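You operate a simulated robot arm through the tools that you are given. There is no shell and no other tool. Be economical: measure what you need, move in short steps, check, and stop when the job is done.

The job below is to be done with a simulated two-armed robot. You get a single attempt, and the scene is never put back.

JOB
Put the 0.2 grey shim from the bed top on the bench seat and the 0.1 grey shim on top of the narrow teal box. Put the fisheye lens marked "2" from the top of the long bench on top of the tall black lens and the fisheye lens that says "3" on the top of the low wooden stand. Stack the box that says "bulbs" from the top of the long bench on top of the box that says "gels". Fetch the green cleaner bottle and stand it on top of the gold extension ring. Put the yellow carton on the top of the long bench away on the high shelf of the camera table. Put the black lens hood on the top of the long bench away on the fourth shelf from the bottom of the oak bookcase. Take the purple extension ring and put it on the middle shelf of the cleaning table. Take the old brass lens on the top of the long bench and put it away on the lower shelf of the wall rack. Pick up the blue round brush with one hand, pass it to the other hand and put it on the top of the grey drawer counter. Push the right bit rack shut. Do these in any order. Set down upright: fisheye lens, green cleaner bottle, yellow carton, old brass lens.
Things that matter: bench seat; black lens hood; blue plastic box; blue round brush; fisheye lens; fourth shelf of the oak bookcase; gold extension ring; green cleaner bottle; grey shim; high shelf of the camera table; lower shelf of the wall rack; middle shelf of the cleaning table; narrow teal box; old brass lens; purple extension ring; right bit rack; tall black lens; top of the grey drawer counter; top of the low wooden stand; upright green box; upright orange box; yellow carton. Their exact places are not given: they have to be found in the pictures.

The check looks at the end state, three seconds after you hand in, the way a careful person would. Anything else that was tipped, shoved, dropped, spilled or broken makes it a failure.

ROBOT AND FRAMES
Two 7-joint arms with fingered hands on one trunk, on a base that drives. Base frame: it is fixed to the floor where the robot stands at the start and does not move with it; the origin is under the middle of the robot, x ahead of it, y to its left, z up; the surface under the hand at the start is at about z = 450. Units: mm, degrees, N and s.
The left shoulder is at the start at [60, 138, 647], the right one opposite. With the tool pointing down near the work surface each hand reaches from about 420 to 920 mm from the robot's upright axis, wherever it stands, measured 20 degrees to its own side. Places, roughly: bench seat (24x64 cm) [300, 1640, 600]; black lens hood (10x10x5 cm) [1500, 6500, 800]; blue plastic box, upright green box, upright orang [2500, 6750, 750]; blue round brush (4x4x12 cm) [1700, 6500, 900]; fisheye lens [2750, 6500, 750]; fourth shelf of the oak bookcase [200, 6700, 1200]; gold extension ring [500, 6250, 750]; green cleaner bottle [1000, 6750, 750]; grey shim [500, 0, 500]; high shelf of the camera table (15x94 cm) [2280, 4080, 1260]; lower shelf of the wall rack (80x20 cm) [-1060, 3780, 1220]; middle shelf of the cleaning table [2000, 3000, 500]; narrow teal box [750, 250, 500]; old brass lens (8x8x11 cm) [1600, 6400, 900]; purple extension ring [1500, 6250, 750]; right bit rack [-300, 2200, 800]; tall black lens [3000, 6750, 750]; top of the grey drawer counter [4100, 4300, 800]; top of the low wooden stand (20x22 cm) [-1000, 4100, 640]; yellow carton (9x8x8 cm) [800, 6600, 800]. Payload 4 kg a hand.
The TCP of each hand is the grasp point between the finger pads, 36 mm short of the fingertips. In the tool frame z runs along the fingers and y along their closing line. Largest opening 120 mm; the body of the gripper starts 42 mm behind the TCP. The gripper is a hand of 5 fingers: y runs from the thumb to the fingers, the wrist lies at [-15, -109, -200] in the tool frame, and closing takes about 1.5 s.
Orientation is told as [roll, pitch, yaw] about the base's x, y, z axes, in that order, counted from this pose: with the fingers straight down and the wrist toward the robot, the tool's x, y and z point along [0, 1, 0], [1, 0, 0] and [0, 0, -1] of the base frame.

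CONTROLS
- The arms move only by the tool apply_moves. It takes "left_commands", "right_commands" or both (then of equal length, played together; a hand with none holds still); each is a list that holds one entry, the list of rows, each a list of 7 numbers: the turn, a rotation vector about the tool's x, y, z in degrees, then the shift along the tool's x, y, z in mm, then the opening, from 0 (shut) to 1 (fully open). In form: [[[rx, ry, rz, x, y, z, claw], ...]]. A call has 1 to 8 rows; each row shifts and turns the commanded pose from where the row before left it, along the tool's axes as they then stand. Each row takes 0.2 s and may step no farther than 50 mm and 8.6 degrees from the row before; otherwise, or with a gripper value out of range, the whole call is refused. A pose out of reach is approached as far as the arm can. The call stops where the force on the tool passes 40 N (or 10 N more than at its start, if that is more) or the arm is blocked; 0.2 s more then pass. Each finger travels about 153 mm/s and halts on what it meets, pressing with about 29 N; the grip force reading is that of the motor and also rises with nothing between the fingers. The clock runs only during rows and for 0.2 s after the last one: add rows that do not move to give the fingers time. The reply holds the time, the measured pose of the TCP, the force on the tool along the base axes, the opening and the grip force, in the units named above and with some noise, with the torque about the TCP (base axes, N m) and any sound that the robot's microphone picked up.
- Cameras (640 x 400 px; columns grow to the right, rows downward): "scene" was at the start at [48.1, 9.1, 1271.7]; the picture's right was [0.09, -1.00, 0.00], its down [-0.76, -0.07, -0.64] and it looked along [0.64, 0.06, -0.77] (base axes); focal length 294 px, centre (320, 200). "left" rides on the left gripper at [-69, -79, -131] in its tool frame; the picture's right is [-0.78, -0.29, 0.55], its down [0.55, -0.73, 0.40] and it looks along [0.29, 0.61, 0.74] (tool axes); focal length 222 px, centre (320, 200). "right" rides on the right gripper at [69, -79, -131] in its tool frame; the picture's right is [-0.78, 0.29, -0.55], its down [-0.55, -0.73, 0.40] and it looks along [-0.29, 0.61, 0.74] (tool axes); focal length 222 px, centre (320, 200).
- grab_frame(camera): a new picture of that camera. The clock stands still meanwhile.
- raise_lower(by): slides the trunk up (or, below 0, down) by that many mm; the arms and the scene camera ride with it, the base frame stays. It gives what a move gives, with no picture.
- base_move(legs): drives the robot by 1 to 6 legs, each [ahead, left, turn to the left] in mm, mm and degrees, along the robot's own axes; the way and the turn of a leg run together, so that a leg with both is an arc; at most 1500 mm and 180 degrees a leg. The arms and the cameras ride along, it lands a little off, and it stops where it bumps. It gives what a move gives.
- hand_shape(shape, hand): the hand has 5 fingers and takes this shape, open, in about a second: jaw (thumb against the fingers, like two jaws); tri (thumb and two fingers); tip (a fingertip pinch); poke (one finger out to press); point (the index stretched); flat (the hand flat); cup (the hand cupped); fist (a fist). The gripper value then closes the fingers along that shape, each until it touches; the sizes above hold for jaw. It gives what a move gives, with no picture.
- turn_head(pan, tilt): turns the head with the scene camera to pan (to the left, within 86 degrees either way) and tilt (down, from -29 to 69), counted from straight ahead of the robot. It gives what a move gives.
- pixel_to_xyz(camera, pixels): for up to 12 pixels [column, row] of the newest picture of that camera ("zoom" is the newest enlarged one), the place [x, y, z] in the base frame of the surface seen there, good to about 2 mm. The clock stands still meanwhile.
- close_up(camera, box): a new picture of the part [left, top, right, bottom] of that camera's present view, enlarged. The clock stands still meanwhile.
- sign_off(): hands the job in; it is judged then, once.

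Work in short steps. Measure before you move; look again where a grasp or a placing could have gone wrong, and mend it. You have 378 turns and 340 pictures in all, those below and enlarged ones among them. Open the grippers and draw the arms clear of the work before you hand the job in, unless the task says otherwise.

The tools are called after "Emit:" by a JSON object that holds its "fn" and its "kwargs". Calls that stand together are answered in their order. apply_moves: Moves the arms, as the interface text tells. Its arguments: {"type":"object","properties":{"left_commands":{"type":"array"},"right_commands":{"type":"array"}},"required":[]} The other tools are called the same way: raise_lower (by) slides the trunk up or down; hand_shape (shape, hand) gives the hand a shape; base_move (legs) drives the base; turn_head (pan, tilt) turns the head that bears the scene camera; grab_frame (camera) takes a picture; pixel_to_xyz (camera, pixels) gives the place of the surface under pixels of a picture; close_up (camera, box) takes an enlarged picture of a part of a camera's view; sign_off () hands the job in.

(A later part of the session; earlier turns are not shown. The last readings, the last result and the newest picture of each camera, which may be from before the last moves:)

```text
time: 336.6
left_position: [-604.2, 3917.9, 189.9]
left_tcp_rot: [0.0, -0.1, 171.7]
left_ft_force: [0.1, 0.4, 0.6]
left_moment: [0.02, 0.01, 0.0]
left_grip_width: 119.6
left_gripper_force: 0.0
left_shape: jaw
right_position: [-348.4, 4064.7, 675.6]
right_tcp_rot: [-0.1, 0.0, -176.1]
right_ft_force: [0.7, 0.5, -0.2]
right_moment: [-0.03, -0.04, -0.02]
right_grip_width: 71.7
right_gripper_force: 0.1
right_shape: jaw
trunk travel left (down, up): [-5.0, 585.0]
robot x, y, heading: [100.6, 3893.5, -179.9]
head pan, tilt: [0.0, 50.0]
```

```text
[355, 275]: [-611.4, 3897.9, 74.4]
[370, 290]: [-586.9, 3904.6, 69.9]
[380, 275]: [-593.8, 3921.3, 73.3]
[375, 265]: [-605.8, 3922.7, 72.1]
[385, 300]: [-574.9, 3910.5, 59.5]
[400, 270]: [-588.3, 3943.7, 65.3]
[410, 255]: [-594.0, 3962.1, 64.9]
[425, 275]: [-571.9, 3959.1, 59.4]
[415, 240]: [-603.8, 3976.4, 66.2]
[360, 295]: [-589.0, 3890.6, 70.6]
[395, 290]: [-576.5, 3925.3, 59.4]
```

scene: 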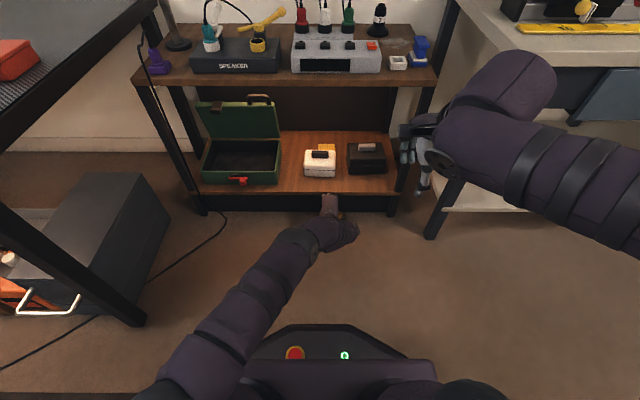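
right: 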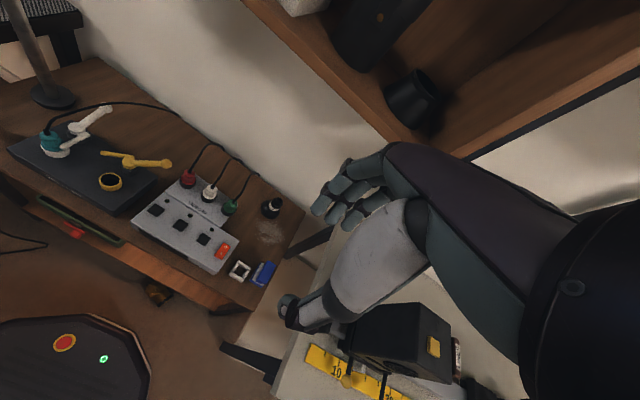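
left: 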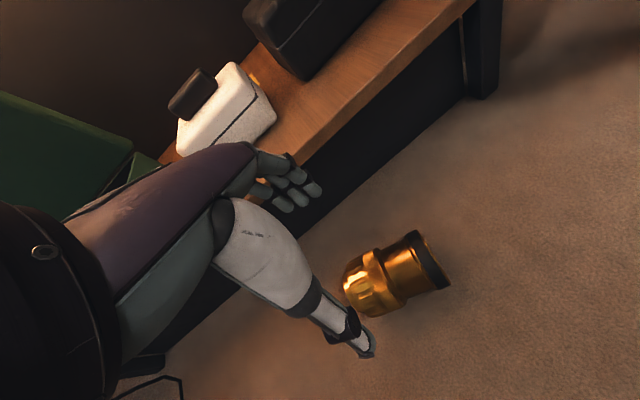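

Axis confirmed at x≈-602 near y 3917. Descend to z 43 and close.

Emit:
{"fn": "apply_moves", "kwargs": {"left_commands": [[[0, 0, 3.5, 0, -2, 45, 1], [0, 0, 0, 0, 0, 45, 1], [0, 0, 0, 0, 0, 40, 1], [0, 0, 0, 0, 0, 16, 1], [0, 0, 0, 0, 0, 0, 0.6], [0, 0, 0, 0, 0, 0, 0.4], [0, 0, 0, 0, 0, 0, 0.4], [0, 0, 0, 0, 0, 0, 0.4]]]}}

Emit:
{"fn": "grab_frame", "kwargs": {"camera": "left"}}

```text
time: 338.4
left_position: [-602.9, 3917.5, 43.8]
left_tcp_rot: [0.1, 0.1, 168.3]
left_ft_force: [-0.6, -0.1, -0.2]
left_moment: [-0.04, -0.04, 0.01]
left_grip_width: 56.3
left_gripper_force: 29.2
left_shape: jaw
right_position: [-349.7, 4064.9, 675.7]
right_tcp_rot: [0.0, 0.1, -176.0]
right_ft_force: [0.5, 0.2, -0.5]
right_moment: [-0.01, -0.03, 0.0]
right_grip_width: 72.1
right_gripper_force: 0.1
right_shape: jaw
trunk travel left (down, up): [-5.0, 585.0]
robot x, y, heading: [96.0, 3892.5, -179.7]
head pan, tilt: [0.0, 50.0]
```

```text
168 pictures are left
```

left: 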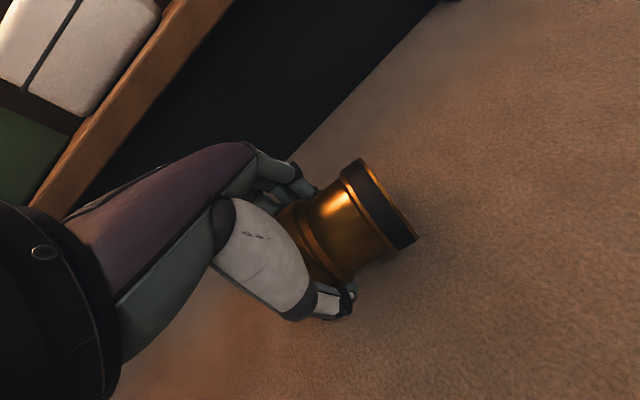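

Gripped (56 mm, around the neck/body). Lift 100 mm and look.

Emit:
{"fn": "apply_moves", "kwargs": {"left_commands": [[[0, 0, 0, 0, 0, -20, 0.4], [0, 0, 0, 0, 0, -40, 0.4], [0, 0, 0, 0, 0, -45, 0.4], [0, 0, 0, 0, 0, -45, 0.4], [0, 0, 0, 0, 0, -45, 0.4], [0, 0, 0, 0, 0, -45, 0.4]]]}}

Emit:
{"fn": "grab_frame", "kwargs": {"camera": "left"}}

Emit:
{"fn": "grab_frame", "kwargs": {"camera": "scene"}}

```text
time: 339.8
left_position: [-602.4, 3916.9, 284.3]
left_tcp_rot: [0.1, 0.2, 168.3]
left_ft_force: [0.4, 0.5, -3.6]
left_moment: [-0.04, 0.04, 0.03]
left_grip_width: 56.1
left_gripper_force: 28.7
left_shape: jaw
right_position: [-349.1, 4065.3, 676.2]
right_tcp_rot: [0.0, 0.1, -176.1]
right_ft_force: [0.1, 0.0, -0.1]
right_moment: [0.0, 0.0, 0.01]
right_grip_width: 71.8
right_gripper_force: 0.1
right_shape: jaw
trunk travel left (down, up): [-5.0, 585.0]
robot x, y, heading: [100.3, 3893.5, -179.8]
head pan, tilt: [0.0, 50.0]
```

```text
167 pictures are left
```

left: 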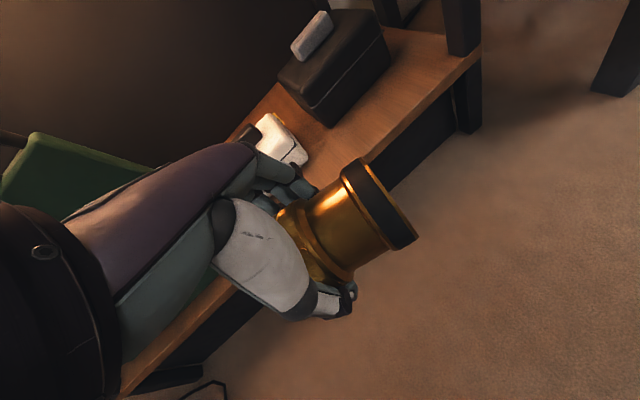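

```text
166 pictures are left
```

scene: 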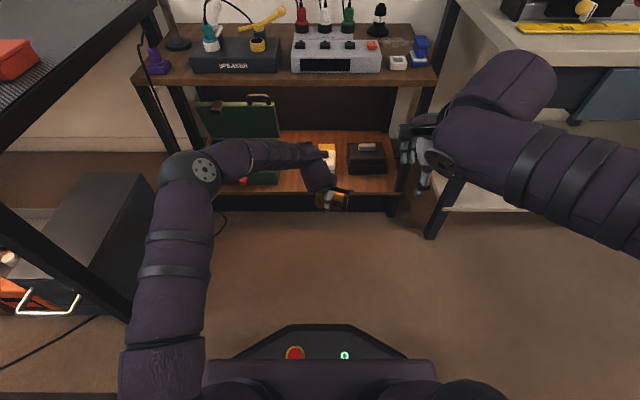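

Held. Back up 350, raise the trunk, then turn the lens upright by rotating about the closing axis.

Emit:
{"fn": "base_move", "kwargs": {"legs": [[-350, 0, 0]]}}

Emit:
{"fn": "raise_lower", "kwargs": {"by": 400}}

Emit:
{"fn": "apply_moves", "kwargs": {"left_commands": [[[0, -8.5, 0, 0, 0, -20, 0.4], [0, -8.5, 0, 0, 0, 0, 0.4], [0, -8.5, 0, 0, 0, 0, 0.4], [0, -8.5, 0, 0, 0, 0, 0.4], [0, -8.5, 0, 0, 0, 0, 0.4], [0, -8.5, 0, 0, 0, 0, 0.4], [0, -8.5, 0, 0, 0, 0, 0.4], [0, -8.5, 0, 0, 0, 0, 0.4]]]}}

Emit:
{"fn": "grab_frame", "kwargs": {"camera": "scene"}}

```text
time: 342.1
left_position: [-248.6, 3920.1, 285.7]
left_tcp_rot: [0.1, -0.1, 168.3]
left_ft_force: [0.1, 0.8, -3.0]
left_moment: [-0.03, 0.02, 0.0]
left_grip_width: 56.3
left_gripper_force: 28.9
left_shape: jaw
right_position: [4.9, 4067.9, 675.2]
right_tcp_rot: [-0.1, 0.1, -176.1]
right_ft_force: [0.1, 0.0, -0.2]
right_moment: [0.01, -0.03, 0.01]
right_grip_width: 71.9
right_gripper_force: 0.0
right_shape: jaw
trunk travel left (down, up): [-5.0, 585.0]
robot x, y, heading: [447.9, 3895.6, -179.6]
head pan, tilt: [0.0, 50.0]
```

```text
time: 345.9
left_position: [-248.3, 3921.2, 685.5]
left_tcp_rot: [0.2, -0.1, 168.4]
left_ft_force: [-0.2, 0.0, -4.8]
left_moment: [0.0, 0.0, 0.0]
left_grip_width: 56.2
left_gripper_force: 29.5
left_shape: jaw
right_position: [6.0, 4066.5, 1075.8]
right_tcp_rot: [0.0, 0.1, -176.3]
right_ft_force: [0.8, 0.3, -0.3]
right_moment: [0.02, 0.0, -0.01]
right_grip_width: 72.0
right_gripper_force: 0.0
right_shape: jaw
trunk travel left (down, up): [-405.0, 185.0]
robot x, y, heading: [450.2, 3889.0, -179.8]
head pan, tilt: [0.0, 50.0]
```

```text
time: 347.7
left_position: [-236.5, 3924.2, 722.9]
left_tcp_rot: [-67.5, 0.6, 168.8]
left_ft_force: [-0.4, 0.3, -3.4]
left_moment: [-0.06, 0.0, 0.0]
left_grip_width: 56.1
left_gripper_force: 29.1
left_shape: jaw
left hand out of reach, approached as far as the arm can: row 8
right_position: [5.0, 4065.6, 1075.5]
right_tcp_rot: [0.0, 0.0, -176.3]
right_ft_force: [-0.3, -0.4, 0.3]
right_moment: [0.02, -0.02, 0.01]
right_grip_width: 72.1
right_gripper_force: 0.0
right_shape: jaw
trunk travel left (down, up): [-405.0, 185.0]
robot x, y, heading: [453.4, 3891.0, -180.0]
head pan, tilt: [0.0, 50.0]
```

```text
165 pictures are left
```

scene: 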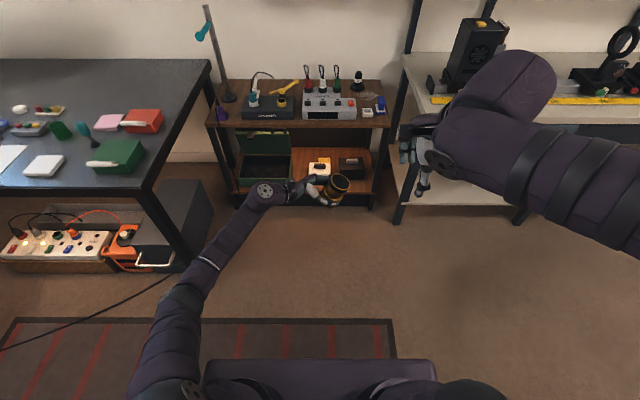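

Arm is stretched; rotate about the vertical by +68° so the fingers point toward the rack, which brings the wrist behind the hand.

Emit:
{"fn": "apply_moves", "kwargs": {"left_commands": [[[-7.85, 0, -3.26, 0, 0, 0, 0.4], [-7.85, 0, -3.26, 0, 0, 0, 0.4], [-7.85, 0, -3.26, 0, 0, 0, 0.4], [-7.85, 0, -3.26, 0, 0, 0, 0.4], [-7.85, 0, -3.26, 0, 0, 0, 0.4], [-7.85, 0, -3.26, 0, 0, 0, 0.4], [-7.85, 0, -3.26, 0, 0, 0, 0.4], [-7.85, 0, -3.26, 0, 0, 0, 0.4]]]}}

Emit:
{"fn": "grab_frame", "kwargs": {"camera": "scene"}}

```text
time: 349.5
left_position: [-235.6, 3924.7, 722.3]
left_tcp_rot: [-67.7, 0.5, -123.7]
left_ft_force: [0.5, 0.4, -3.9]
left_moment: [0.03, -0.06, -0.03]
left_grip_width: 55.3
left_gripper_force: 28.9
left_shape: jaw
right_position: [5.0, 4067.4, 1076.1]
right_tcp_rot: [0.0, 0.2, -176.2]
right_ft_force: [0.2, 0.0, 0.3]
right_moment: [0.02, 0.01, -0.01]
right_grip_width: 71.8
right_gripper_force: 0.1
right_shape: jaw
trunk travel left (down, up): [-405.0, 185.0]
robot x, y, heading: [450.4, 3893.4, -179.9]
head pan, tilt: [0.0, 50.0]
```

```text
164 pictures are left
```

scene: 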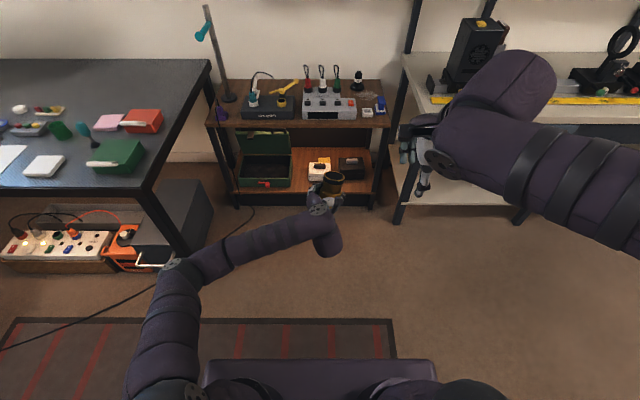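

Now finish the uprighting with -22° about the closing axis.

Emit:
{"fn": "apply_moves", "kwargs": {"left_commands": [[[0, -7.5, 0, 0, 0, 0, 0.4], [0, -7.5, 0, 0, 0, 0, 0.4], [0, -7.3, 0, 0, 0, 0, 0.4]]]}}

Emit:
{"fn": "grab_frame", "kwargs": {"camera": "left"}}

Emit:
{"fn": "close_up", "kwargs": {"camera": "scene", "box": [270, 130, 400, 270]}}

```text
time: 350.3
left_position: [-235.8, 3924.8, 723.3]
left_tcp_rot: [-90.1, 0.5, -123.7]
left_ft_force: [-0.1, 0.4, -2.8]
left_moment: [0.0, -0.01, -0.02]
left_grip_width: 55.4
left_gripper_force: 29.4
left_shape: jaw
right_position: [4.8, 4066.5, 1075.1]
right_tcp_rot: [0.0, 0.1, -176.2]
right_ft_force: [0.0, 0.4, 0.0]
right_moment: [0.01, -0.01, -0.01]
right_grip_width: 72.0
right_gripper_force: 0.1
right_shape: jaw
trunk travel left (down, up): [-405.0, 185.0]
robot x, y, heading: [451.2, 3890.7, -179.5]
head pan, tilt: [0.0, 50.0]
```

```text
163 pictures are left
```

left: 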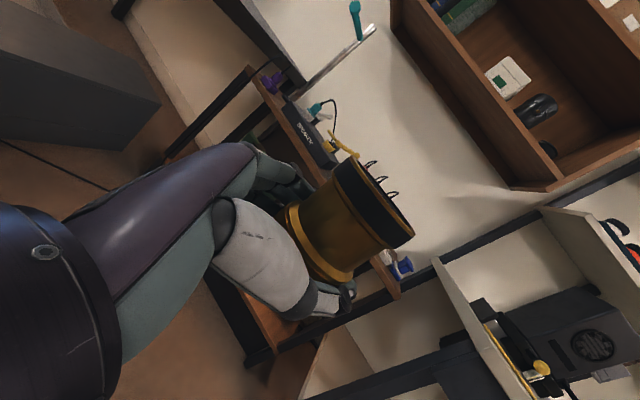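

```text
2.86 times, centred on (335, 200) of scene
```

zoom: 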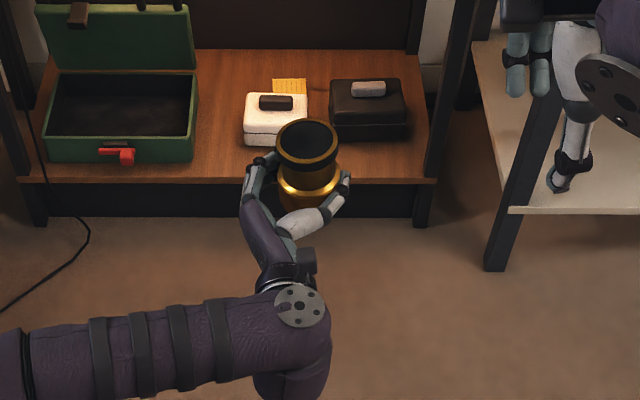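

The lens is upright in the hand. I check its levelness: measure top-rim points.

Emit:
{"fn": "pixel_to_xyz", "kwargs": {"camera": "zoom", "pixels": [[308, 135], [282, 142], [333, 142], [308, 122], [308, 157], [290, 128], [328, 128], [295, 185], [320, 185], [310, 195]]}}

Emit:
{"fn": "pixel_to_xyz", "kwargs": {"camera": "left", "pixels": [[350, 165], [405, 235], [375, 200], [365, 240], [340, 270], [300, 215], [330, 235]]}}

```text
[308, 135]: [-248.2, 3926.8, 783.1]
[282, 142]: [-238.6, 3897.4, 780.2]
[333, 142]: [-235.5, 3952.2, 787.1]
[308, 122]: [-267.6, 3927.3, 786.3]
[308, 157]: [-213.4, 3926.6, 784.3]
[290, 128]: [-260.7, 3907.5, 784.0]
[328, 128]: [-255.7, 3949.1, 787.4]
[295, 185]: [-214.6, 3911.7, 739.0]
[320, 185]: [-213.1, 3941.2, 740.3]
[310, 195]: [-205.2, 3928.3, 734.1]
```

```text
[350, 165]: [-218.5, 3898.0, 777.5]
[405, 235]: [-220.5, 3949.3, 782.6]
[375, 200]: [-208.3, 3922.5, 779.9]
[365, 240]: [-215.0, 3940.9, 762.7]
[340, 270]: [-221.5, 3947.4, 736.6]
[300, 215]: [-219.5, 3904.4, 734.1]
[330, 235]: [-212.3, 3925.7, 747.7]
```

Top rim is tilted ~7° (right side high) and ~2° fore–aft. Apply a corrective rotation (0,5.5,4.7).

Emit:
{"fn": "apply_moves", "kwargs": {"left_commands": [[[0, 5.5, 4.7, 0, 0, 0, 0.4]]]}}

Emit:
{"fn": "close_up", "kwargs": {"camera": "scene", "box": [270, 130, 400, 270]}}

Emit:
{"fn": "pixel_to_xyz", "kwargs": {"camera": "zoom", "pixels": [[282, 142], [333, 142], [308, 122], [308, 155], [290, 128], [328, 128], [288, 152], [328, 152], [308, 138]]}}

```text
time: 350.7
left_position: [-235.6, 3925.1, 722.0]
left_tcp_rot: [-84.4, -4.4, -124.0]
left_ft_force: [0.2, 0.0, -3.8]
left_moment: [-0.01, -0.06, -0.02]
left_grip_width: 55.7
left_gripper_force: 28.9
left_shape: jaw
right_position: [5.1, 4066.5, 1076.2]
right_tcp_rot: [0.0, 0.1, -176.2]
right_ft_force: [-0.2, -0.2, -0.3]
right_moment: [0.02, -0.02, -0.02]
right_grip_width: 72.2
right_gripper_force: 0.1
right_shape: jaw
trunk travel left (down, up): [-405.0, 185.0]
robot x, y, heading: [452.2, 3887.2, -179.8]
head pan, tilt: [0.0, 50.0]
```

```text
2.86 times, centred on (335, 200) of scene
```

zoom: 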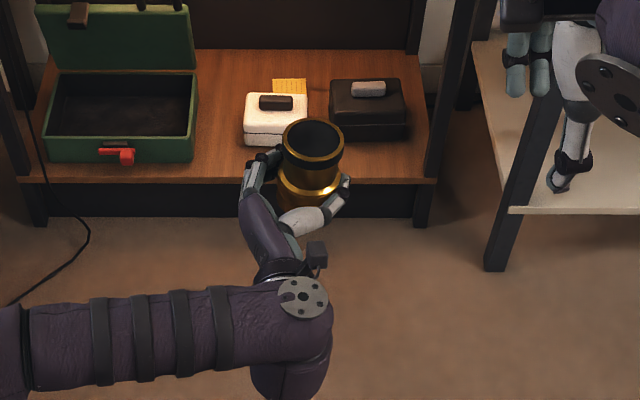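

```text
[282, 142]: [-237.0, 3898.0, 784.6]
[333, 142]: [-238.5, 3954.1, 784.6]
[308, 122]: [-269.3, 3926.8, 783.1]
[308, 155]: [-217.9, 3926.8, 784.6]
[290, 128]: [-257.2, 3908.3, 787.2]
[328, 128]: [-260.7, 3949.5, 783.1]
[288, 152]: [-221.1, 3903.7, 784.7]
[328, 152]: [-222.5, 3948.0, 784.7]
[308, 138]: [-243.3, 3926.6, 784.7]
```

Level now. I turn 15° more toward the rack and raise trunk and arm to about z 1280.

Emit:
{"fn": "apply_moves", "kwargs": {"left_commands": [[[-7.44, 0.61, -0.71, 0, 0, 0, 0.4], [-7.44, 0.61, -0.71, 0, 0, 0, 0.4]]]}}

Emit:
{"fn": "raise_lower", "kwargs": {"by": 185}}

Emit:
{"fn": "apply_moves", "kwargs": {"left_commands": [[[0, 0, 0, -45, 3.7, -4.3, 0.4], [0, 0, 0, -45, 3.7, -4.3, 0.4], [0, 0, 0, -45, 3.7, -4.3, 0.4], [0, 0, 0, -45, 3.7, -4.3, 0.4], [0, 0, 0, -45, 3.7, -4.3, 0.4], [0, 0, 0, -45, 3.7, -4.3, 0.4], [0, 0, 0, -45, 3.7, -4.3, 0.4], [0, 0, 0, -45, 3.7, -4.3, 0.4]]]}}

Emit:
{"fn": "turn_head", "kwargs": {"pan": 0, "tilt": 25}}

Emit:
{"fn": "grab_frame", "kwargs": {"camera": "scene"}}

```text
time: 351.3
left_position: [-236.1, 3925.3, 721.8]
left_tcp_rot: [-84.4, -4.3, -108.8]
left_ft_force: [-0.2, -0.4, -2.3]
left_moment: [0.01, -0.03, -0.03]
left_grip_width: 55.4
left_gripper_force: 29.2
left_shape: jaw
right_position: [4.6, 4068.5, 1075.3]
right_tcp_rot: [0.1, 0.1, -176.2]
right_ft_force: [-0.2, 0.2, -0.2]
right_moment: [-0.02, -0.02, -0.02]
right_grip_width: 71.9
right_gripper_force: 0.1
right_shape: jaw
trunk travel left (down, up): [-405.0, 185.0]
robot x, y, heading: [452.2, 3895.4, -179.9]
head pan, tilt: [0.0, 50.0]
```

```text
time: 353.4
left_position: [-235.2, 3924.9, 906.2]
left_tcp_rot: [-84.4, -4.3, -109.0]
left_ft_force: [0.0, -0.3, -3.9]
left_moment: [-0.03, -0.01, -0.04]
left_grip_width: 55.2
left_gripper_force: 29.1
left_shape: jaw
right_position: [4.4, 4066.6, 1261.5]
right_tcp_rot: [0.0, 0.2, -176.2]
right_ft_force: [-0.2, -0.3, -0.4]
right_moment: [0.03, 0.02, -0.01]
right_grip_width: 71.9
right_gripper_force: 0.1
right_shape: jaw
trunk travel left (down, up): [-590.0, 0.0]
robot x, y, heading: [448.5, 3893.2, -179.8]
head pan, tilt: [0.0, 50.0]
```

```text
time: 355.2
left_position: [-235.5, 3927.6, 1271.5]
left_tcp_rot: [-84.3, -4.4, -108.9]
left_ft_force: [0.4, 0.6, -4.1]
left_moment: [0.03, 0.01, -0.01]
left_grip_width: 55.4
left_gripper_force: 29.2
left_shape: jaw
right_position: [5.4, 4067.2, 1262.7]
right_tcp_rot: [0.0, 0.1, -176.2]
right_ft_force: [-0.3, 0.3, -0.4]
right_moment: [-0.01, 0.0, 0.02]
right_grip_width: 71.8
right_gripper_force: 0.0
right_shape: jaw
trunk travel left (down, up): [-590.0, 0.0]
robot x, y, heading: [451.8, 3889.5, -180.0]
head pan, tilt: [0.0, 50.0]
```

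```text
time: 356.1
left_position: [-238.2, 3926.6, 1270.9]
left_tcp_rot: [-84.3, -4.4, -109.1]
left_ft_force: [-0.2, -0.5, -2.6]
left_moment: [0.01, -0.02, -0.01]
left_grip_width: 55.0
left_gripper_force: 28.7
left_shape: jaw
right_position: [4.4, 4068.0, 1261.3]
right_tcp_rot: [0.0, 0.2, -176.2]
right_ft_force: [-0.1, 0.0, 0.3]
right_moment: [0.0, 0.01, 0.02]
right_grip_width: 71.9
right_gripper_force: 0.0
right_shape: jaw
trunk travel left (down, up): [-590.0, 0.0]
robot x, y, heading: [451.7, 3892.5, -179.5]
head pan, tilt: [0.0, 25.0]
```

```text
160 pictures are left
```

scene: 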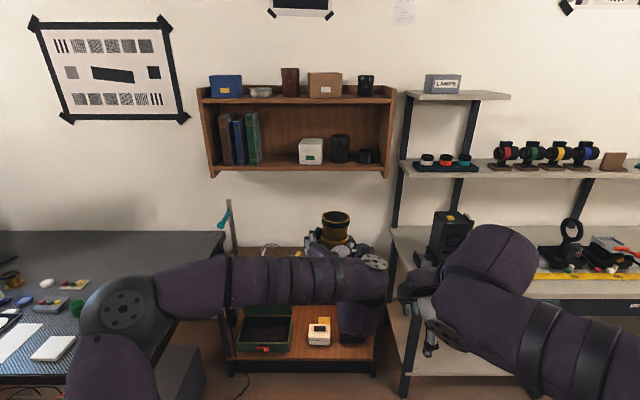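

Good pose. Drive left 214, then ahead 500, and check alignment before entering.

Emit:
{"fn": "base_move", "kwargs": {"legs": [[0, 214, 0], [500, 0, 0]]}}

Emit:
{"fn": "turn_head", "kwargs": {"pan": 0, "tilt": 20}}

Emit:
{"fn": "grab_frame", "kwargs": {"camera": "scene"}}

Emit:
{"fn": "grab_frame", "kwargs": {"camera": "left"}}

```text
time: 360.2
left_position: [-729.2, 3704.2, 1269.4]
left_tcp_rot: [-84.3, -4.2, -108.7]
left_ft_force: [0.9, -0.1, -3.5]
left_moment: [-0.01, 0.03, 0.01]
left_grip_width: 55.2
left_gripper_force: 28.8
left_shape: jaw
right_position: [-487.7, 3845.8, 1261.2]
right_tcp_rot: [-0.1, 0.1, -175.9]
right_ft_force: [-0.6, -0.5, 0.4]
right_moment: [0.01, 0.0, 0.03]
right_grip_width: 71.9
right_gripper_force: 0.0
right_shape: jaw
trunk travel left (down, up): [-590.0, 0.0]
robot x, y, heading: [-38.7, 3673.6, -179.6]
head pan, tilt: [0.0, 25.0]
```

```text
time: 360.9
left_position: [-727.8, 3703.8, 1269.8]
left_tcp_rot: [-84.4, -4.3, -108.6]
left_ft_force: [1.1, -1.1, -3.7]
left_moment: [-0.02, -0.04, 0.0]
left_grip_width: 55.1
left_gripper_force: 28.7
left_shape: jaw
right_position: [-486.1, 3846.9, 1260.2]
right_tcp_rot: [0.0, 0.0, -176.0]
right_ft_force: [0.1, 0.2, 0.1]
right_moment: [0.01, -0.03, 0.01]
right_grip_width: 71.8
right_gripper_force: 0.0
right_shape: jaw
trunk travel left (down, up): [-590.0, 0.0]
robot x, y, heading: [-38.6, 3676.8, -179.7]
head pan, tilt: [0.0, 20.0]
```

```text
159 pictures are left
```

scene: 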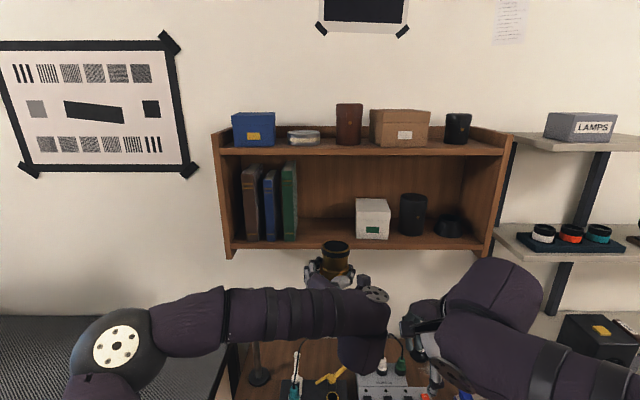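

```text
158 pictures are left
```

left: 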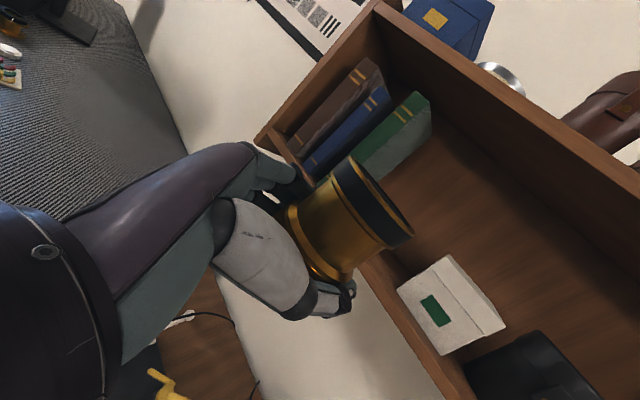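

I measure lens top level, green book's right face, and white box's left edge.

Emit:
{"fn": "pixel_to_xyz", "kwargs": {"camera": "scene", "pixels": [[324, 247], [346, 247], [335, 242], [335, 250], [296, 230], [297, 180], [357, 215], [357, 235], [330, 228], [345, 235]]}}

Emit:
{"fn": "pixel_to_xyz", "kwargs": {"camera": "left", "pixels": [[425, 110], [375, 185], [405, 285], [440, 350], [380, 275], [350, 170], [400, 240]]}}

```text
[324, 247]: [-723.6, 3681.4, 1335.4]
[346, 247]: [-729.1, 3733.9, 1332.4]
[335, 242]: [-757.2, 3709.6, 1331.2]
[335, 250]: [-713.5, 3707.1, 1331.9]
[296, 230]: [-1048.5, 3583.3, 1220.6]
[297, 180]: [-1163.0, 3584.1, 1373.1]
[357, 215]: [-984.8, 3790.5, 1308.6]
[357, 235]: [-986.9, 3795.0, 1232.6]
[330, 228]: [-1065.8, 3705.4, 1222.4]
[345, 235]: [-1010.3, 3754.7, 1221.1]
```

```text
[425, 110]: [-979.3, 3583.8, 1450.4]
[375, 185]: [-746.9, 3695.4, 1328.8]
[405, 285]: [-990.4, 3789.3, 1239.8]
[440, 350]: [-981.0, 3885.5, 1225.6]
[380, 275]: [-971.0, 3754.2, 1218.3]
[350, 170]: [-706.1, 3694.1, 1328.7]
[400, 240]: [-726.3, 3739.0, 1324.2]
```

Lens bottom is at ≈1222, so raise 9 mm and shift y -10; then drive ahead 235.

Emit:
{"fn": "apply_moves", "kwargs": {"left_commands": [[[0, 0, 0, -7.9, 10.2, -4.0, 0.4]]]}}

Emit:
{"fn": "base_move", "kwargs": {"legs": [[180, 0, 0]]}}

Emit:
{"fn": "grab_frame", "kwargs": {"camera": "scene"}}

Emit:
{"fn": "grab_frame", "kwargs": {"camera": "left"}}

```text
time: 361.3
left_position: [-727.8, 3694.5, 1279.2]
left_tcp_rot: [-84.2, -4.3, -108.8]
left_ft_force: [0.0, -0.2, -3.3]
left_moment: [0.01, -0.03, 0.04]
left_grip_width: 55.4
left_gripper_force: 29.0
left_shape: jaw
right_position: [-486.5, 3845.4, 1262.2]
right_tcp_rot: [0.0, 0.1, -176.0]
right_ft_force: [-0.3, -0.2, -0.2]
right_moment: [0.02, 0.01, 0.0]
right_grip_width: 71.9
right_gripper_force: 0.0
right_shape: jaw
trunk travel left (down, up): [-590.0, 0.0]
robot x, y, heading: [-41.3, 3675.6, -179.7]
head pan, tilt: [0.0, 20.0]
```

```text
time: 362.8
left_position: [-910.4, 3693.5, 1277.4]
left_tcp_rot: [-84.2, -4.3, -108.7]
left_ft_force: [-1.0, 1.1, -4.9]
left_moment: [0.0, -0.04, 0.0]
left_grip_width: 55.4
left_gripper_force: 29.1
left_shape: jaw
right_position: [-668.4, 3844.9, 1260.3]
right_tcp_rot: [0.0, 0.2, -176.1]
right_ft_force: [-0.9, -0.4, -0.6]
right_moment: [-0.02, -0.02, -0.01]
right_grip_width: 71.9
right_gripper_force: 0.0
right_shape: jaw
trunk travel left (down, up): [-590.0, 0.0]
robot x, y, heading: [-219.4, 3671.3, -179.4]
head pan, tilt: [0.0, 20.0]
```

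```text
157 pictures are left
```

scene: 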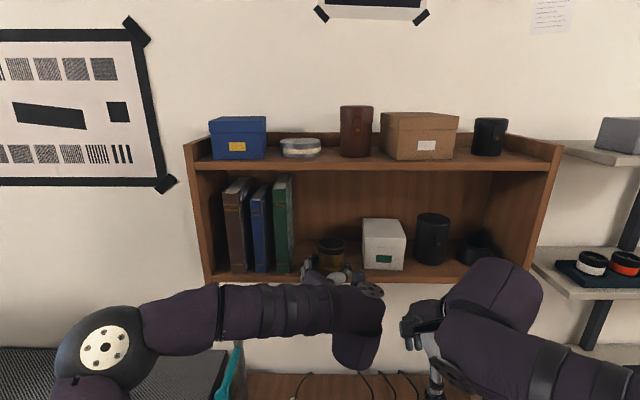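

```text
156 pictures are left
```

left: 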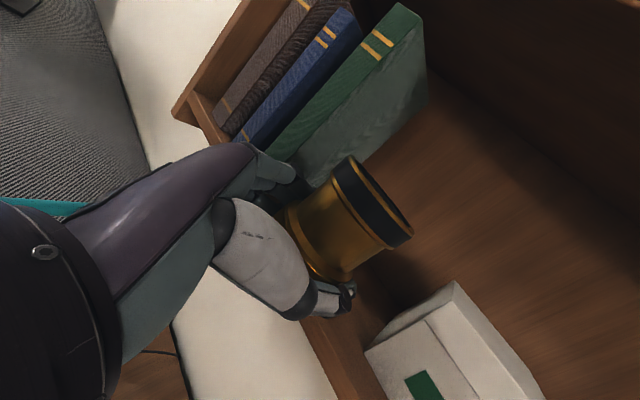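

Clear on both sides. Move in 114 mm more with the arm.

Emit:
{"fn": "apply_moves", "kwargs": {"left_commands": [[[0, 0, 0, -2.4, 12, 35.9, 0.4], [0, 0, 0, -2.4, 12, 35.9, 0.4], [0, 0, 0, -2.4, 12, 35.9, 0.4]]]}}

Emit:
{"fn": "grab_frame", "kwargs": {"camera": "left"}}

Emit:
{"fn": "close_up", "kwargs": {"camera": "scene", "box": [180, 90, 500, 290]}}

```text
time: 363.6
left_position: [-1022.5, 3692.5, 1275.9]
left_tcp_rot: [-84.2, -4.3, -108.7]
left_ft_force: [-0.2, 0.2, -3.5]
left_moment: [0.02, 0.0, 0.02]
left_grip_width: 55.1
left_gripper_force: 28.6
left_shape: jaw
right_position: [-667.4, 3844.8, 1261.4]
right_tcp_rot: [0.2, 0.1, -175.9]
right_ft_force: [-0.8, -0.4, 0.6]
right_moment: [-0.04, -0.01, -0.01]
right_grip_width: 71.9
right_gripper_force: 0.1
right_shape: jaw
trunk travel left (down, up): [-590.0, 0.0]
robot x, y, heading: [-218.2, 3673.9, -179.3]
head pan, tilt: [0.0, 20.0]
```

```text
155 pictures are left
```

left: 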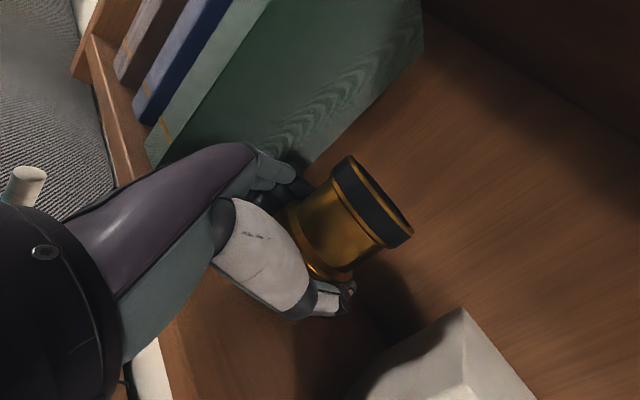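

```text
2.00 times, centred on (340, 190) of scene
```

zoom: 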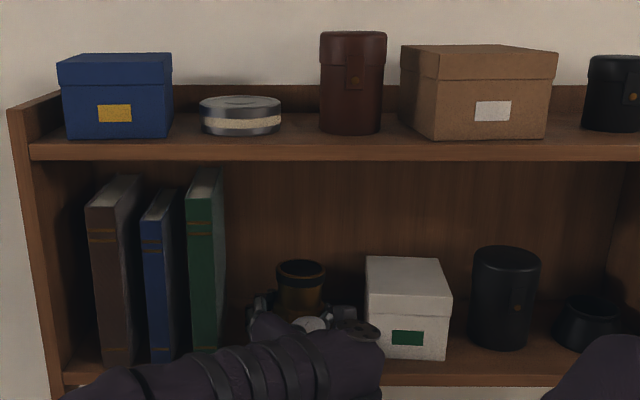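

Shift 8 mm away from the green book, then lower ~7 mm in steps.

Emit:
{"fn": "apply_moves", "kwargs": {"left_commands": [[[0, 0, 0, -0.85, -7.6, 2.5, 0.4], [0, 0, 0, 3.97, -0.32, 0.38, 0.4], [0, 0, 0, 1.5, -0.12, 0.14, 0.4], [0, 0, 0, 1, -0.08, 0.1, 0.4]]]}}

Emit:
{"fn": "pixel_to_xyz", "kwargs": {"camera": "left", "pixels": [[350, 165], [405, 235], [370, 185]]}}

```text
time: 364.6
left_position: [-1022.2, 3701.1, 1269.9]
left_tcp_rot: [-84.3, -4.3, -108.7]
left_ft_force: [-0.6, -0.1, -3.3]
left_moment: [0.05, 0.02, 0.02]
left_grip_width: 55.0
left_gripper_force: 28.8
left_shape: jaw
right_position: [-666.6, 3844.2, 1260.5]
right_tcp_rot: [0.0, 0.1, -176.0]
right_ft_force: [0.0, -0.2, 0.2]
right_moment: [0.01, 0.01, -0.04]
right_grip_width: 72.1
right_gripper_force: 0.1
right_shape: jaw
trunk travel left (down, up): [-590.0, 0.0]
robot x, y, heading: [-220.6, 3674.1, -179.4]
head pan, tilt: [0.0, 20.0]
```

```text
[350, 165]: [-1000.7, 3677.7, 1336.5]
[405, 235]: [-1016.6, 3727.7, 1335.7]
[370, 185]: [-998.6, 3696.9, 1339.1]
```

Not in contact yet; continue 1 mm steps.

Emit:
{"fn": "apply_moves", "kwargs": {"left_commands": [[[0, 0, 0, 1, -0.08, 0.1, 0.4], [0, 0, 0, 1, -0.08, 0.1, 0.4]]]}}

```text
time: 365.2
left_position: [-1022.7, 3701.4, 1269.4]
left_tcp_rot: [-84.3, -4.3, -108.8]
left_ft_force: [0.3, 0.4, -2.5]
left_moment: [0.0, -0.07, 0.02]
left_grip_width: 55.2
left_gripper_force: 29.2
left_shape: jaw
right_position: [-666.7, 3843.2, 1262.2]
right_tcp_rot: [0.1, 0.1, -176.0]
right_ft_force: [0.8, -0.7, 0.6]
right_moment: [0.04, 0.01, 0.0]
right_grip_width: 71.9
right_gripper_force: 0.0
right_shape: jaw
trunk travel left (down, up): [-590.0, 0.0]
robot x, y, heading: [-218.6, 3675.6, -179.7]
head pan, tilt: [0.0, 20.0]
```

Emit:
{"fn": "apply_moves", "kwargs": {"left_commands": [[[0, 0, 0, 1, -0.08, 0.1, 0.4], [0, 0, 0, 1, -0.08, 0.1, 0.4]]]}}

```text
time: 365.8
left_position: [-1022.0, 3700.5, 1269.2]
left_tcp_rot: [-84.4, -4.3, -108.6]
left_ft_force: [-0.8, -0.2, 0.8]
left_moment: [-0.02, 0.09, 0.04]
left_grip_width: 55.3
left_gripper_force: 28.3
left_shape: jaw
right_position: [-666.7, 3844.0, 1261.2]
right_tcp_rot: [0.1, 0.1, -175.9]
right_ft_force: [-0.4, 0.5, 0.0]
right_moment: [0.03, -0.01, -0.01]
right_grip_width: 72.0
right_gripper_force: 0.0
right_shape: jaw
trunk travel left (down, up): [-590.0, 0.0]
robot x, y, heading: [-223.4, 3670.3, -179.4]
head pan, tilt: [0.0, 20.0]
```

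Contact. Press 0.7 mm more, then open slowly.

Emit:
{"fn": "apply_moves", "kwargs": {"left_commands": [[[0, 0, 0, 0.7, 0, 0, 0.4], [0, 0, 0, 0, 0, 0, 0.55], [0, 0, 0, 0, 0, 0, 0.65], [0, 0, 0, 0, 0, 0, 0.75], [0, 0, 0, 0, 0, 0, 0.8], [0, 0, 0, 0, 0, 0, 0.8]]]}}

Emit:
{"fn": "grab_frame", "kwargs": {"camera": "left"}}

```text
time: 367.2
left_position: [-1021.6, 3700.9, 1266.9]
left_tcp_rot: [-84.3, -4.3, -108.6]
left_ft_force: [-0.4, -0.3, 3.6]
left_moment: [-0.17, -0.17, -0.01]
left_grip_width: 96.0
left_gripper_force: 0.0
left_shape: jaw
right_position: [-665.6, 3844.5, 1260.9]
right_tcp_rot: [0.0, 0.1, -176.0]
right_ft_force: [0.7, 0.5, -0.3]
right_moment: [-0.02, 0.01, -0.04]
right_grip_width: 72.0
right_gripper_force: 0.1
right_shape: jaw
trunk travel left (down, up): [-590.0, 0.0]
robot x, y, heading: [-218.8, 3672.2, -179.7]
head pan, tilt: [0.0, 20.0]
```

```text
153 pictures are left
```

left: 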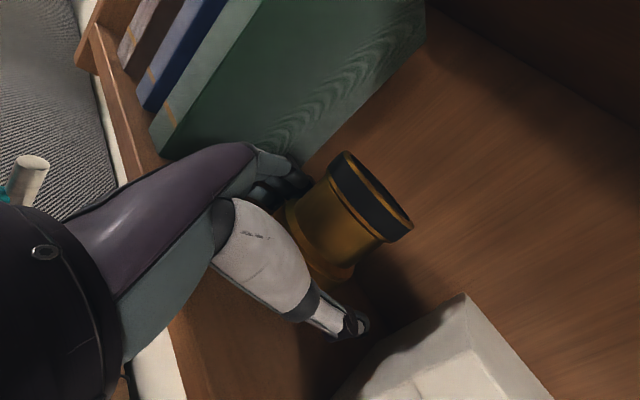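

Released, lens standing. Raise 1.5 mm and withdraw along the finger axis, slowly at first.

Emit:
{"fn": "apply_moves", "kwargs": {"left_commands": [[[0, 0, 0, -1.5, 0, 0, 0.85], [0, 0, 0, 0, 0, -10, 0.85], [0, 0, 0, 0, 0, -15, 0.85]]]}}

Emit:
{"fn": "grab_frame", "kwargs": {"camera": "left"}}

```text
time: 368.0
left_position: [-996.3, 3692.1, 1270.7]
left_tcp_rot: [-84.3, -4.3, -108.7]
left_ft_force: [-0.7, 0.0, 0.2]
left_moment: [0.0, 0.01, -0.03]
left_grip_width: 101.8
left_gripper_force: 0.0
left_shape: jaw
right_position: [-667.2, 3845.3, 1261.6]
right_tcp_rot: [0.0, 0.0, -176.1]
right_ft_force: [-0.5, 0.2, -0.6]
right_moment: [0.0, 0.0, 0.0]
right_grip_width: 71.8
right_gripper_force: 0.1
right_shape: jaw
trunk travel left (down, up): [-590.0, 0.0]
robot x, y, heading: [-220.5, 3672.7, -179.3]
head pan, tilt: [0.0, 20.0]
```

```text
152 pictures are left
```

left: 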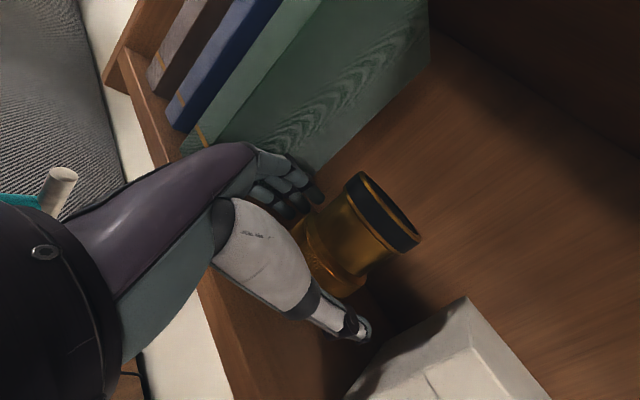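

Continue out, straight toward +x.

Emit:
{"fn": "apply_moves", "kwargs": {"left_commands": [[[0, 0, 0, 1.3, -6.3, -18.9, 0.85], [0, 0, 0, 1.9, -9.5, -28.4, 0.85], [0, 0, 0, 2.5, -12, -36, 0.85], [0, 0, 0, 2.5, -12, -36, 0.85], [0, 0, 0, 2.5, -12, -36, 0.85]]]}}

Emit:
{"fn": "base_move", "kwargs": {"legs": [[-350, 0, 0]]}}

Emit:
{"fn": "grab_frame", "kwargs": {"camera": "scene"}}

```text
time: 369.2
left_position: [-833.7, 3692.1, 1271.4]
left_tcp_rot: [-84.4, -4.4, -108.7]
left_ft_force: [-0.3, 0.2, -0.5]
left_moment: [-0.01, 0.01, 0.02]
left_grip_width: 101.8
left_gripper_force: 0.1
left_shape: jaw
right_position: [-665.5, 3845.0, 1261.3]
right_tcp_rot: [0.0, -0.1, -176.0]
right_ft_force: [1.2, 0.3, -0.3]
right_moment: [-0.03, 0.02, -0.01]
right_grip_width: 71.7
right_gripper_force: 0.0
right_shape: jaw
trunk travel left (down, up): [-590.0, 0.0]
robot x, y, heading: [-222.0, 3669.2, -179.3]
head pan, tilt: [0.0, 20.0]
```

```text
time: 371.5
left_position: [-483.2, 3695.0, 1270.0]
left_tcp_rot: [-84.3, -4.2, -108.7]
left_ft_force: [-1.3, -0.1, -0.7]
left_moment: [0.01, 0.01, 0.03]
left_grip_width: 102.1
left_gripper_force: 0.0
left_shape: jaw
right_position: [-314.2, 3847.3, 1260.3]
right_tcp_rot: [0.0, 0.0, -175.8]
right_ft_force: [0.3, 1.2, -0.5]
right_moment: [-0.01, 0.04, -0.02]
right_grip_width: 71.8
right_gripper_force: 0.0
right_shape: jaw
trunk travel left (down, up): [-590.0, 0.0]
robot x, y, heading: [128.2, 3675.7, -179.6]
head pan, tilt: [0.0, 20.0]
```

```text
151 pictures are left
```

scene: 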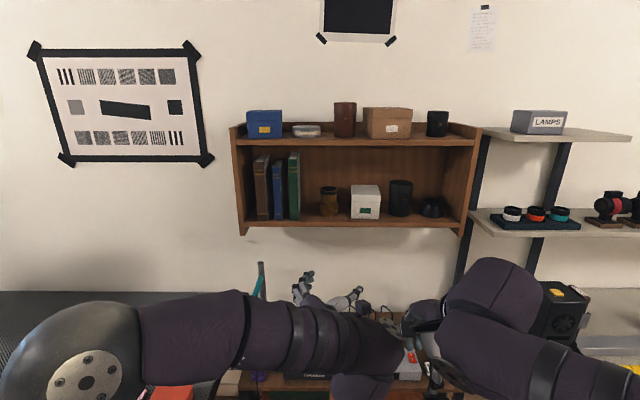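

The brass lens stands upright on the lower shelf. I restore the left hand's normal orientation (120° about the tool's (1,1,1)).

Emit:
{"fn": "apply_moves", "kwargs": {"left_commands": [[[4.9, 4.9, 4.9, 0, 0, 0, 0.85], [4.9, 4.9, 4.9, 0, 0, 0, 0.85], [4.9, 4.9, 4.9, 0, 0, 0, 0.85], [4.9, 4.9, 4.9, 0, 0, 0, 0.85], [4.9, 4.9, 4.9, 0, 0, 0, 0.85], [4.9, 4.9, 4.9, 0, 0, 0, 0.85], [4.9, 4.9, 4.9, 0, 0, 0, 0.85]]]}}

Emit:
{"fn": "apply_moves", "kwargs": {"left_commands": [[[4.9, 4.9, 4.9, 0, 0, 0, 0.85], [4.9, 4.9, 4.9, 0, 0, 0, 0.85], [4.9, 4.9, 4.9, 0, 0, 0, 0.85], [4.9, 4.9, 4.9, 0, 0, 0, 0.85], [4.9, 4.9, 4.9, 0, 0, 0, 0.85], [4.9, 4.9, 4.9, 0, 0, 0, 0.85], [4.9, 4.9, 4.9, 0, 0, 0, 0.85]]]}}

Emit:
{"fn": "turn_head", "kwargs": {"pan": -10, "tilt": 45}}

Emit:
{"fn": "grab_frame", "kwargs": {"camera": "scene"}}

```text
time: 373.1
left_position: [-483.8, 3694.0, 1269.4]
left_tcp_rot: [-38.1, -18.4, -155.4]
left_ft_force: [0.2, -0.6, -0.7]
left_moment: [0.02, 0.01, -0.02]
left_grip_width: 101.7
left_gripper_force: 0.0
left_shape: jaw
right_position: [-315.9, 3847.2, 1261.6]
right_tcp_rot: [0.1, 0.0, -176.0]
right_ft_force: [1.2, 0.4, -0.3]
right_moment: [-0.04, 0.03, -0.02]
right_grip_width: 71.9
right_gripper_force: 0.0
right_shape: jaw
trunk travel left (down, up): [-590.0, 0.0]
robot x, y, heading: [131.4, 3674.8, -179.6]
head pan, tilt: [0.0, 20.0]
```

```text
time: 374.7
left_position: [-483.5, 3694.1, 1269.1]
left_tcp_rot: [3.8, 5.2, 162.4]
left_ft_force: [0.6, -0.2, 0.7]
left_moment: [0.0, -0.02, 0.05]
left_grip_width: 101.8
left_gripper_force: 0.1
left_shape: jaw
right_position: [-316.3, 3848.4, 1260.7]
right_tcp_rot: [0.1, 0.1, -175.9]
right_ft_force: [0.3, -0.3, 0.5]
right_moment: [-0.01, -0.05, 0.0]
right_grip_width: 71.7
right_gripper_force: 0.1
right_shape: jaw
trunk travel left (down, up): [-590.0, 0.0]
robot x, y, heading: [128.9, 3675.0, -179.7]
head pan, tilt: [0.0, 20.0]
```

```text
time: 375.6
left_position: [-483.8, 3695.0, 1269.9]
left_tcp_rot: [3.7, 4.9, 162.4]
left_ft_force: [-0.6, 0.0, 0.4]
left_moment: [-0.01, 0.01, 0.01]
left_grip_width: 101.7
left_gripper_force: 0.1
left_shape: jaw
right_position: [-315.2, 3848.3, 1260.6]
right_tcp_rot: [-0.1, 0.0, -175.9]
right_ft_force: [-0.2, 0.2, 0.1]
right_moment: [-0.01, 0.01, 0.0]
right_grip_width: 72.3
right_gripper_force: 0.0
right_shape: jaw
trunk travel left (down, up): [-590.0, 0.0]
robot x, y, heading: [132.5, 3676.9, -179.4]
head pan, tilt: [-10.0, 45.0]
```

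```text
150 pictures are left
```

scene: 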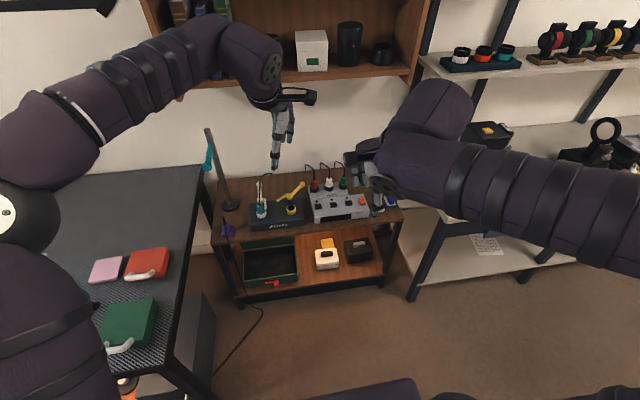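

I level the left hand, lower the trunk 200, and drive back to the long bench's left part for the carton.

Emit:
{"fn": "apply_moves", "kwargs": {"left_commands": [[[-4.9, -3.7, 0, 0, 0, 0, 1], [0, 0, -8.5, 0, 0, 0, 1], [0, 0, -8.5, 0, -40, 0, 1], [0, 0, 0, 0, -40, 0, 1], [0, 0, 0, 20, -30, 0, 1]]]}}

Emit:
{"fn": "raise_lower", "kwargs": {"by": -200}}

Emit:
{"fn": "base_move", "kwargs": {"legs": [[0, 0, -90], [950, 0, 0], [950, 0, 0], [0, -740, 0]]}}

Emit:
{"fn": "turn_head", "kwargs": {"pan": 0, "tilt": 40}}

Emit:
{"fn": "grab_frame", "kwargs": {"camera": "scene"}}

```text
time: 376.8
left_position: [-371.8, 3663.6, 1269.2]
left_tcp_rot: [0.0, 0.0, 179.3]
left_ft_force: [0.8, -0.1, 0.2]
left_moment: [0.01, 0.01, -0.01]
left_grip_width: 119.7
left_gripper_force: 0.1
left_shape: jaw
right_position: [-313.6, 3847.0, 1262.3]
right_tcp_rot: [0.0, 0.0, -175.8]
right_ft_force: [0.9, -0.3, -0.9]
right_moment: [0.0, 0.06, 0.03]
right_grip_width: 71.9
right_gripper_force: 0.1
right_shape: jaw
trunk travel left (down, up): [-590.0, 0.0]
robot x, y, heading: [133.0, 3675.1, -179.6]
head pan, tilt: [-10.0, 45.0]
```

```text
time: 378.9
left_position: [-372.7, 3666.7, 1068.9]
left_tcp_rot: [0.0, 0.2, 179.2]
left_ft_force: [-0.4, 0.0, -0.2]
left_moment: [-0.04, -0.03, 0.01]
left_grip_width: 119.5
left_gripper_force: 0.0
left_shape: jaw
right_position: [-315.0, 3846.3, 1061.2]
right_tcp_rot: [0.0, 0.1, -175.9]
right_ft_force: [0.5, -0.5, -0.5]
right_moment: [0.0, -0.02, 0.02]
right_grip_width: 72.2
right_gripper_force: 0.1
right_shape: jaw
trunk travel left (down, up): [-390.0, 200.0]
robot x, y, heading: [131.9, 3679.0, -179.4]
head pan, tilt: [-10.0, 45.0]
```

```text
time: 395.9
left_position: [802.8, 6086.0, 1068.4]
left_tcp_rot: [0.0, 0.2, 89.1]
left_ft_force: [1.1, 0.2, 0.0]
left_moment: [0.0, -0.01, 0.01]
left_grip_width: 119.7
left_gripper_force: 0.0
left_shape: jaw
right_position: [984.0, 6028.4, 1060.7]
right_tcp_rot: [0.0, 0.1, 94.0]
right_ft_force: [-0.1, -0.4, -0.1]
right_moment: [0.01, 0.0, 0.02]
right_grip_width: 72.0
right_gripper_force: 0.1
right_shape: jaw
trunk travel left (down, up): [-390.0, 200.0]
robot x, y, heading: [811.2, 5578.5, 90.6]
head pan, tilt: [-10.0, 45.0]
```

```text
time: 396.6
left_position: [801.5, 6086.4, 1069.0]
left_tcp_rot: [-0.1, 0.1, 89.2]
left_ft_force: [-0.1, -0.8, 0.1]
left_moment: [0.02, -0.01, 0.01]
left_grip_width: 119.6
left_gripper_force: 0.1
left_shape: jaw
right_position: [983.6, 6028.8, 1060.9]
right_tcp_rot: [0.0, 0.1, 94.0]
right_ft_force: [-0.3, 0.5, -0.5]
right_moment: [-0.02, 0.01, 0.04]
right_grip_width: 71.9
right_gripper_force: 0.0
right_shape: jaw
trunk travel left (down, up): [-390.0, 200.0]
robot x, y, heading: [810.3, 5578.2, 90.2]
head pan, tilt: [0.0, 40.0]
```

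```text
149 pictures are left
```

scene: 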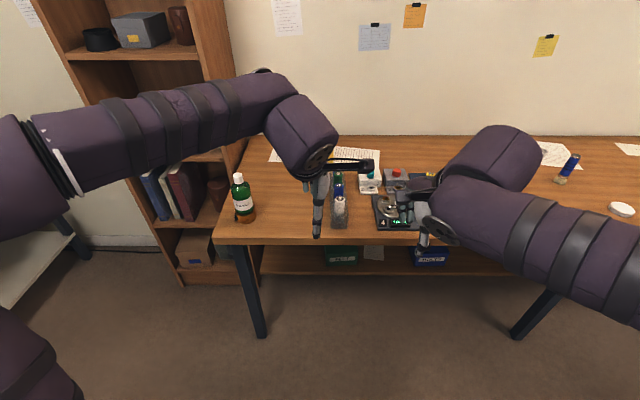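

Drive up to the bench: right 60, ahead 310.

Emit:
{"fn": "base_move", "kwargs": {"legs": [[0, -60, 0], [310, 0, 0]]}}

Emit:
{"fn": "turn_head", "kwargs": {"pan": 10, "tilt": 45}}

Emit:
{"fn": "grab_frame", "kwargs": {"camera": "scene"}}

Emit:
{"fn": "grab_frame", "kwargs": {"camera": "left"}}

```text
time: 399.2
left_position: [861.0, 6398.3, 1068.5]
left_tcp_rot: [0.0, 0.1, 89.0]
left_ft_force: [0.6, 0.2, 0.0]
left_moment: [-0.01, 0.02, -0.04]
left_grip_width: 119.6
left_gripper_force: 0.0
left_shape: jaw
right_position: [1041.8, 6339.7, 1062.1]
right_tcp_rot: [0.1, 0.1, 93.9]
right_ft_force: [0.1, -0.2, -0.4]
right_moment: [-0.04, 0.01, -0.01]
right_grip_width: 71.9
right_gripper_force: 0.1
right_shape: jaw
trunk travel left (down, up): [-390.0, 200.0]
robot x, y, heading: [870.8, 5895.9, 89.9]
head pan, tilt: [0.0, 40.0]
```

```text
time: 400.0
left_position: [861.5, 6397.2, 1067.4]
left_tcp_rot: [0.0, 0.1, 89.0]
left_ft_force: [0.5, 0.1, 0.2]
left_moment: [-0.02, 0.03, -0.03]
left_grip_width: 119.7
left_gripper_force: 0.1
left_shape: jaw
right_position: [1043.4, 6340.3, 1061.9]
right_tcp_rot: [-0.1, 0.0, 93.9]
right_ft_force: [-0.1, -0.4, -0.1]
right_moment: [0.03, -0.01, -0.02]
right_grip_width: 72.1
right_gripper_force: 0.0
right_shape: jaw
trunk travel left (down, up): [-390.0, 200.0]
robot x, y, heading: [866.2, 5897.2, 90.2]
head pan, tilt: [10.0, 45.0]
```

```text
148 pictures are left
```

scene: 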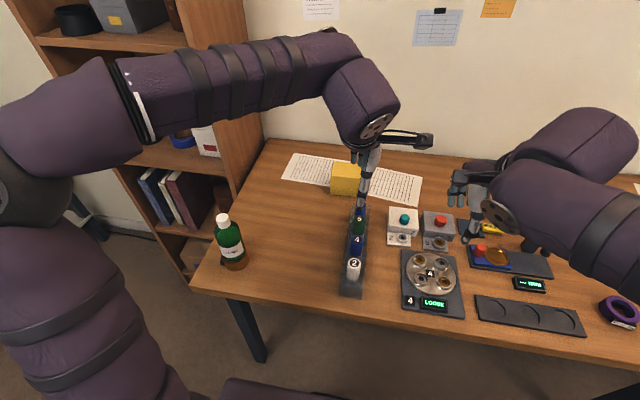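

```text
147 pictures are left
```

left: 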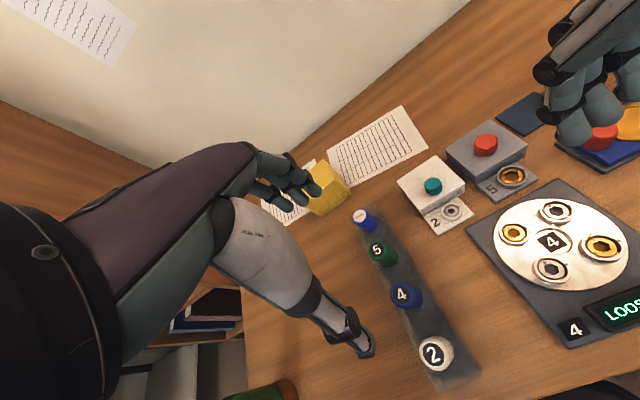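

I measure the carton from the scene view.

Emit:
{"fn": "close_up", "kwargs": {"camera": "scene", "box": [310, 145, 380, 215]}}

Emit:
{"fn": "pixel_to_xyz", "kwargs": {"camera": "zoom", "pixels": [[130, 120], [270, 110], [125, 170], [280, 180], [120, 250], [275, 270], [200, 130], [200, 220], [180, 160]]}}

```text
5.71 times, centred on (345, 180) of scene
```

zoom: 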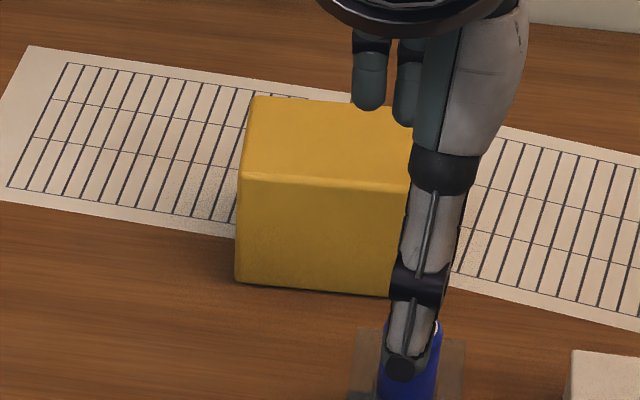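

```text
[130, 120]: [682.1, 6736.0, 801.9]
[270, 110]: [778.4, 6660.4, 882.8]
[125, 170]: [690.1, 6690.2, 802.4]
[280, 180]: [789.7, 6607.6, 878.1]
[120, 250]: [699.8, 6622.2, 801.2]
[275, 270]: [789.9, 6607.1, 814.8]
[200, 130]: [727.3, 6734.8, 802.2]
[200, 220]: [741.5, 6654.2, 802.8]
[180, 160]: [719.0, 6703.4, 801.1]
```

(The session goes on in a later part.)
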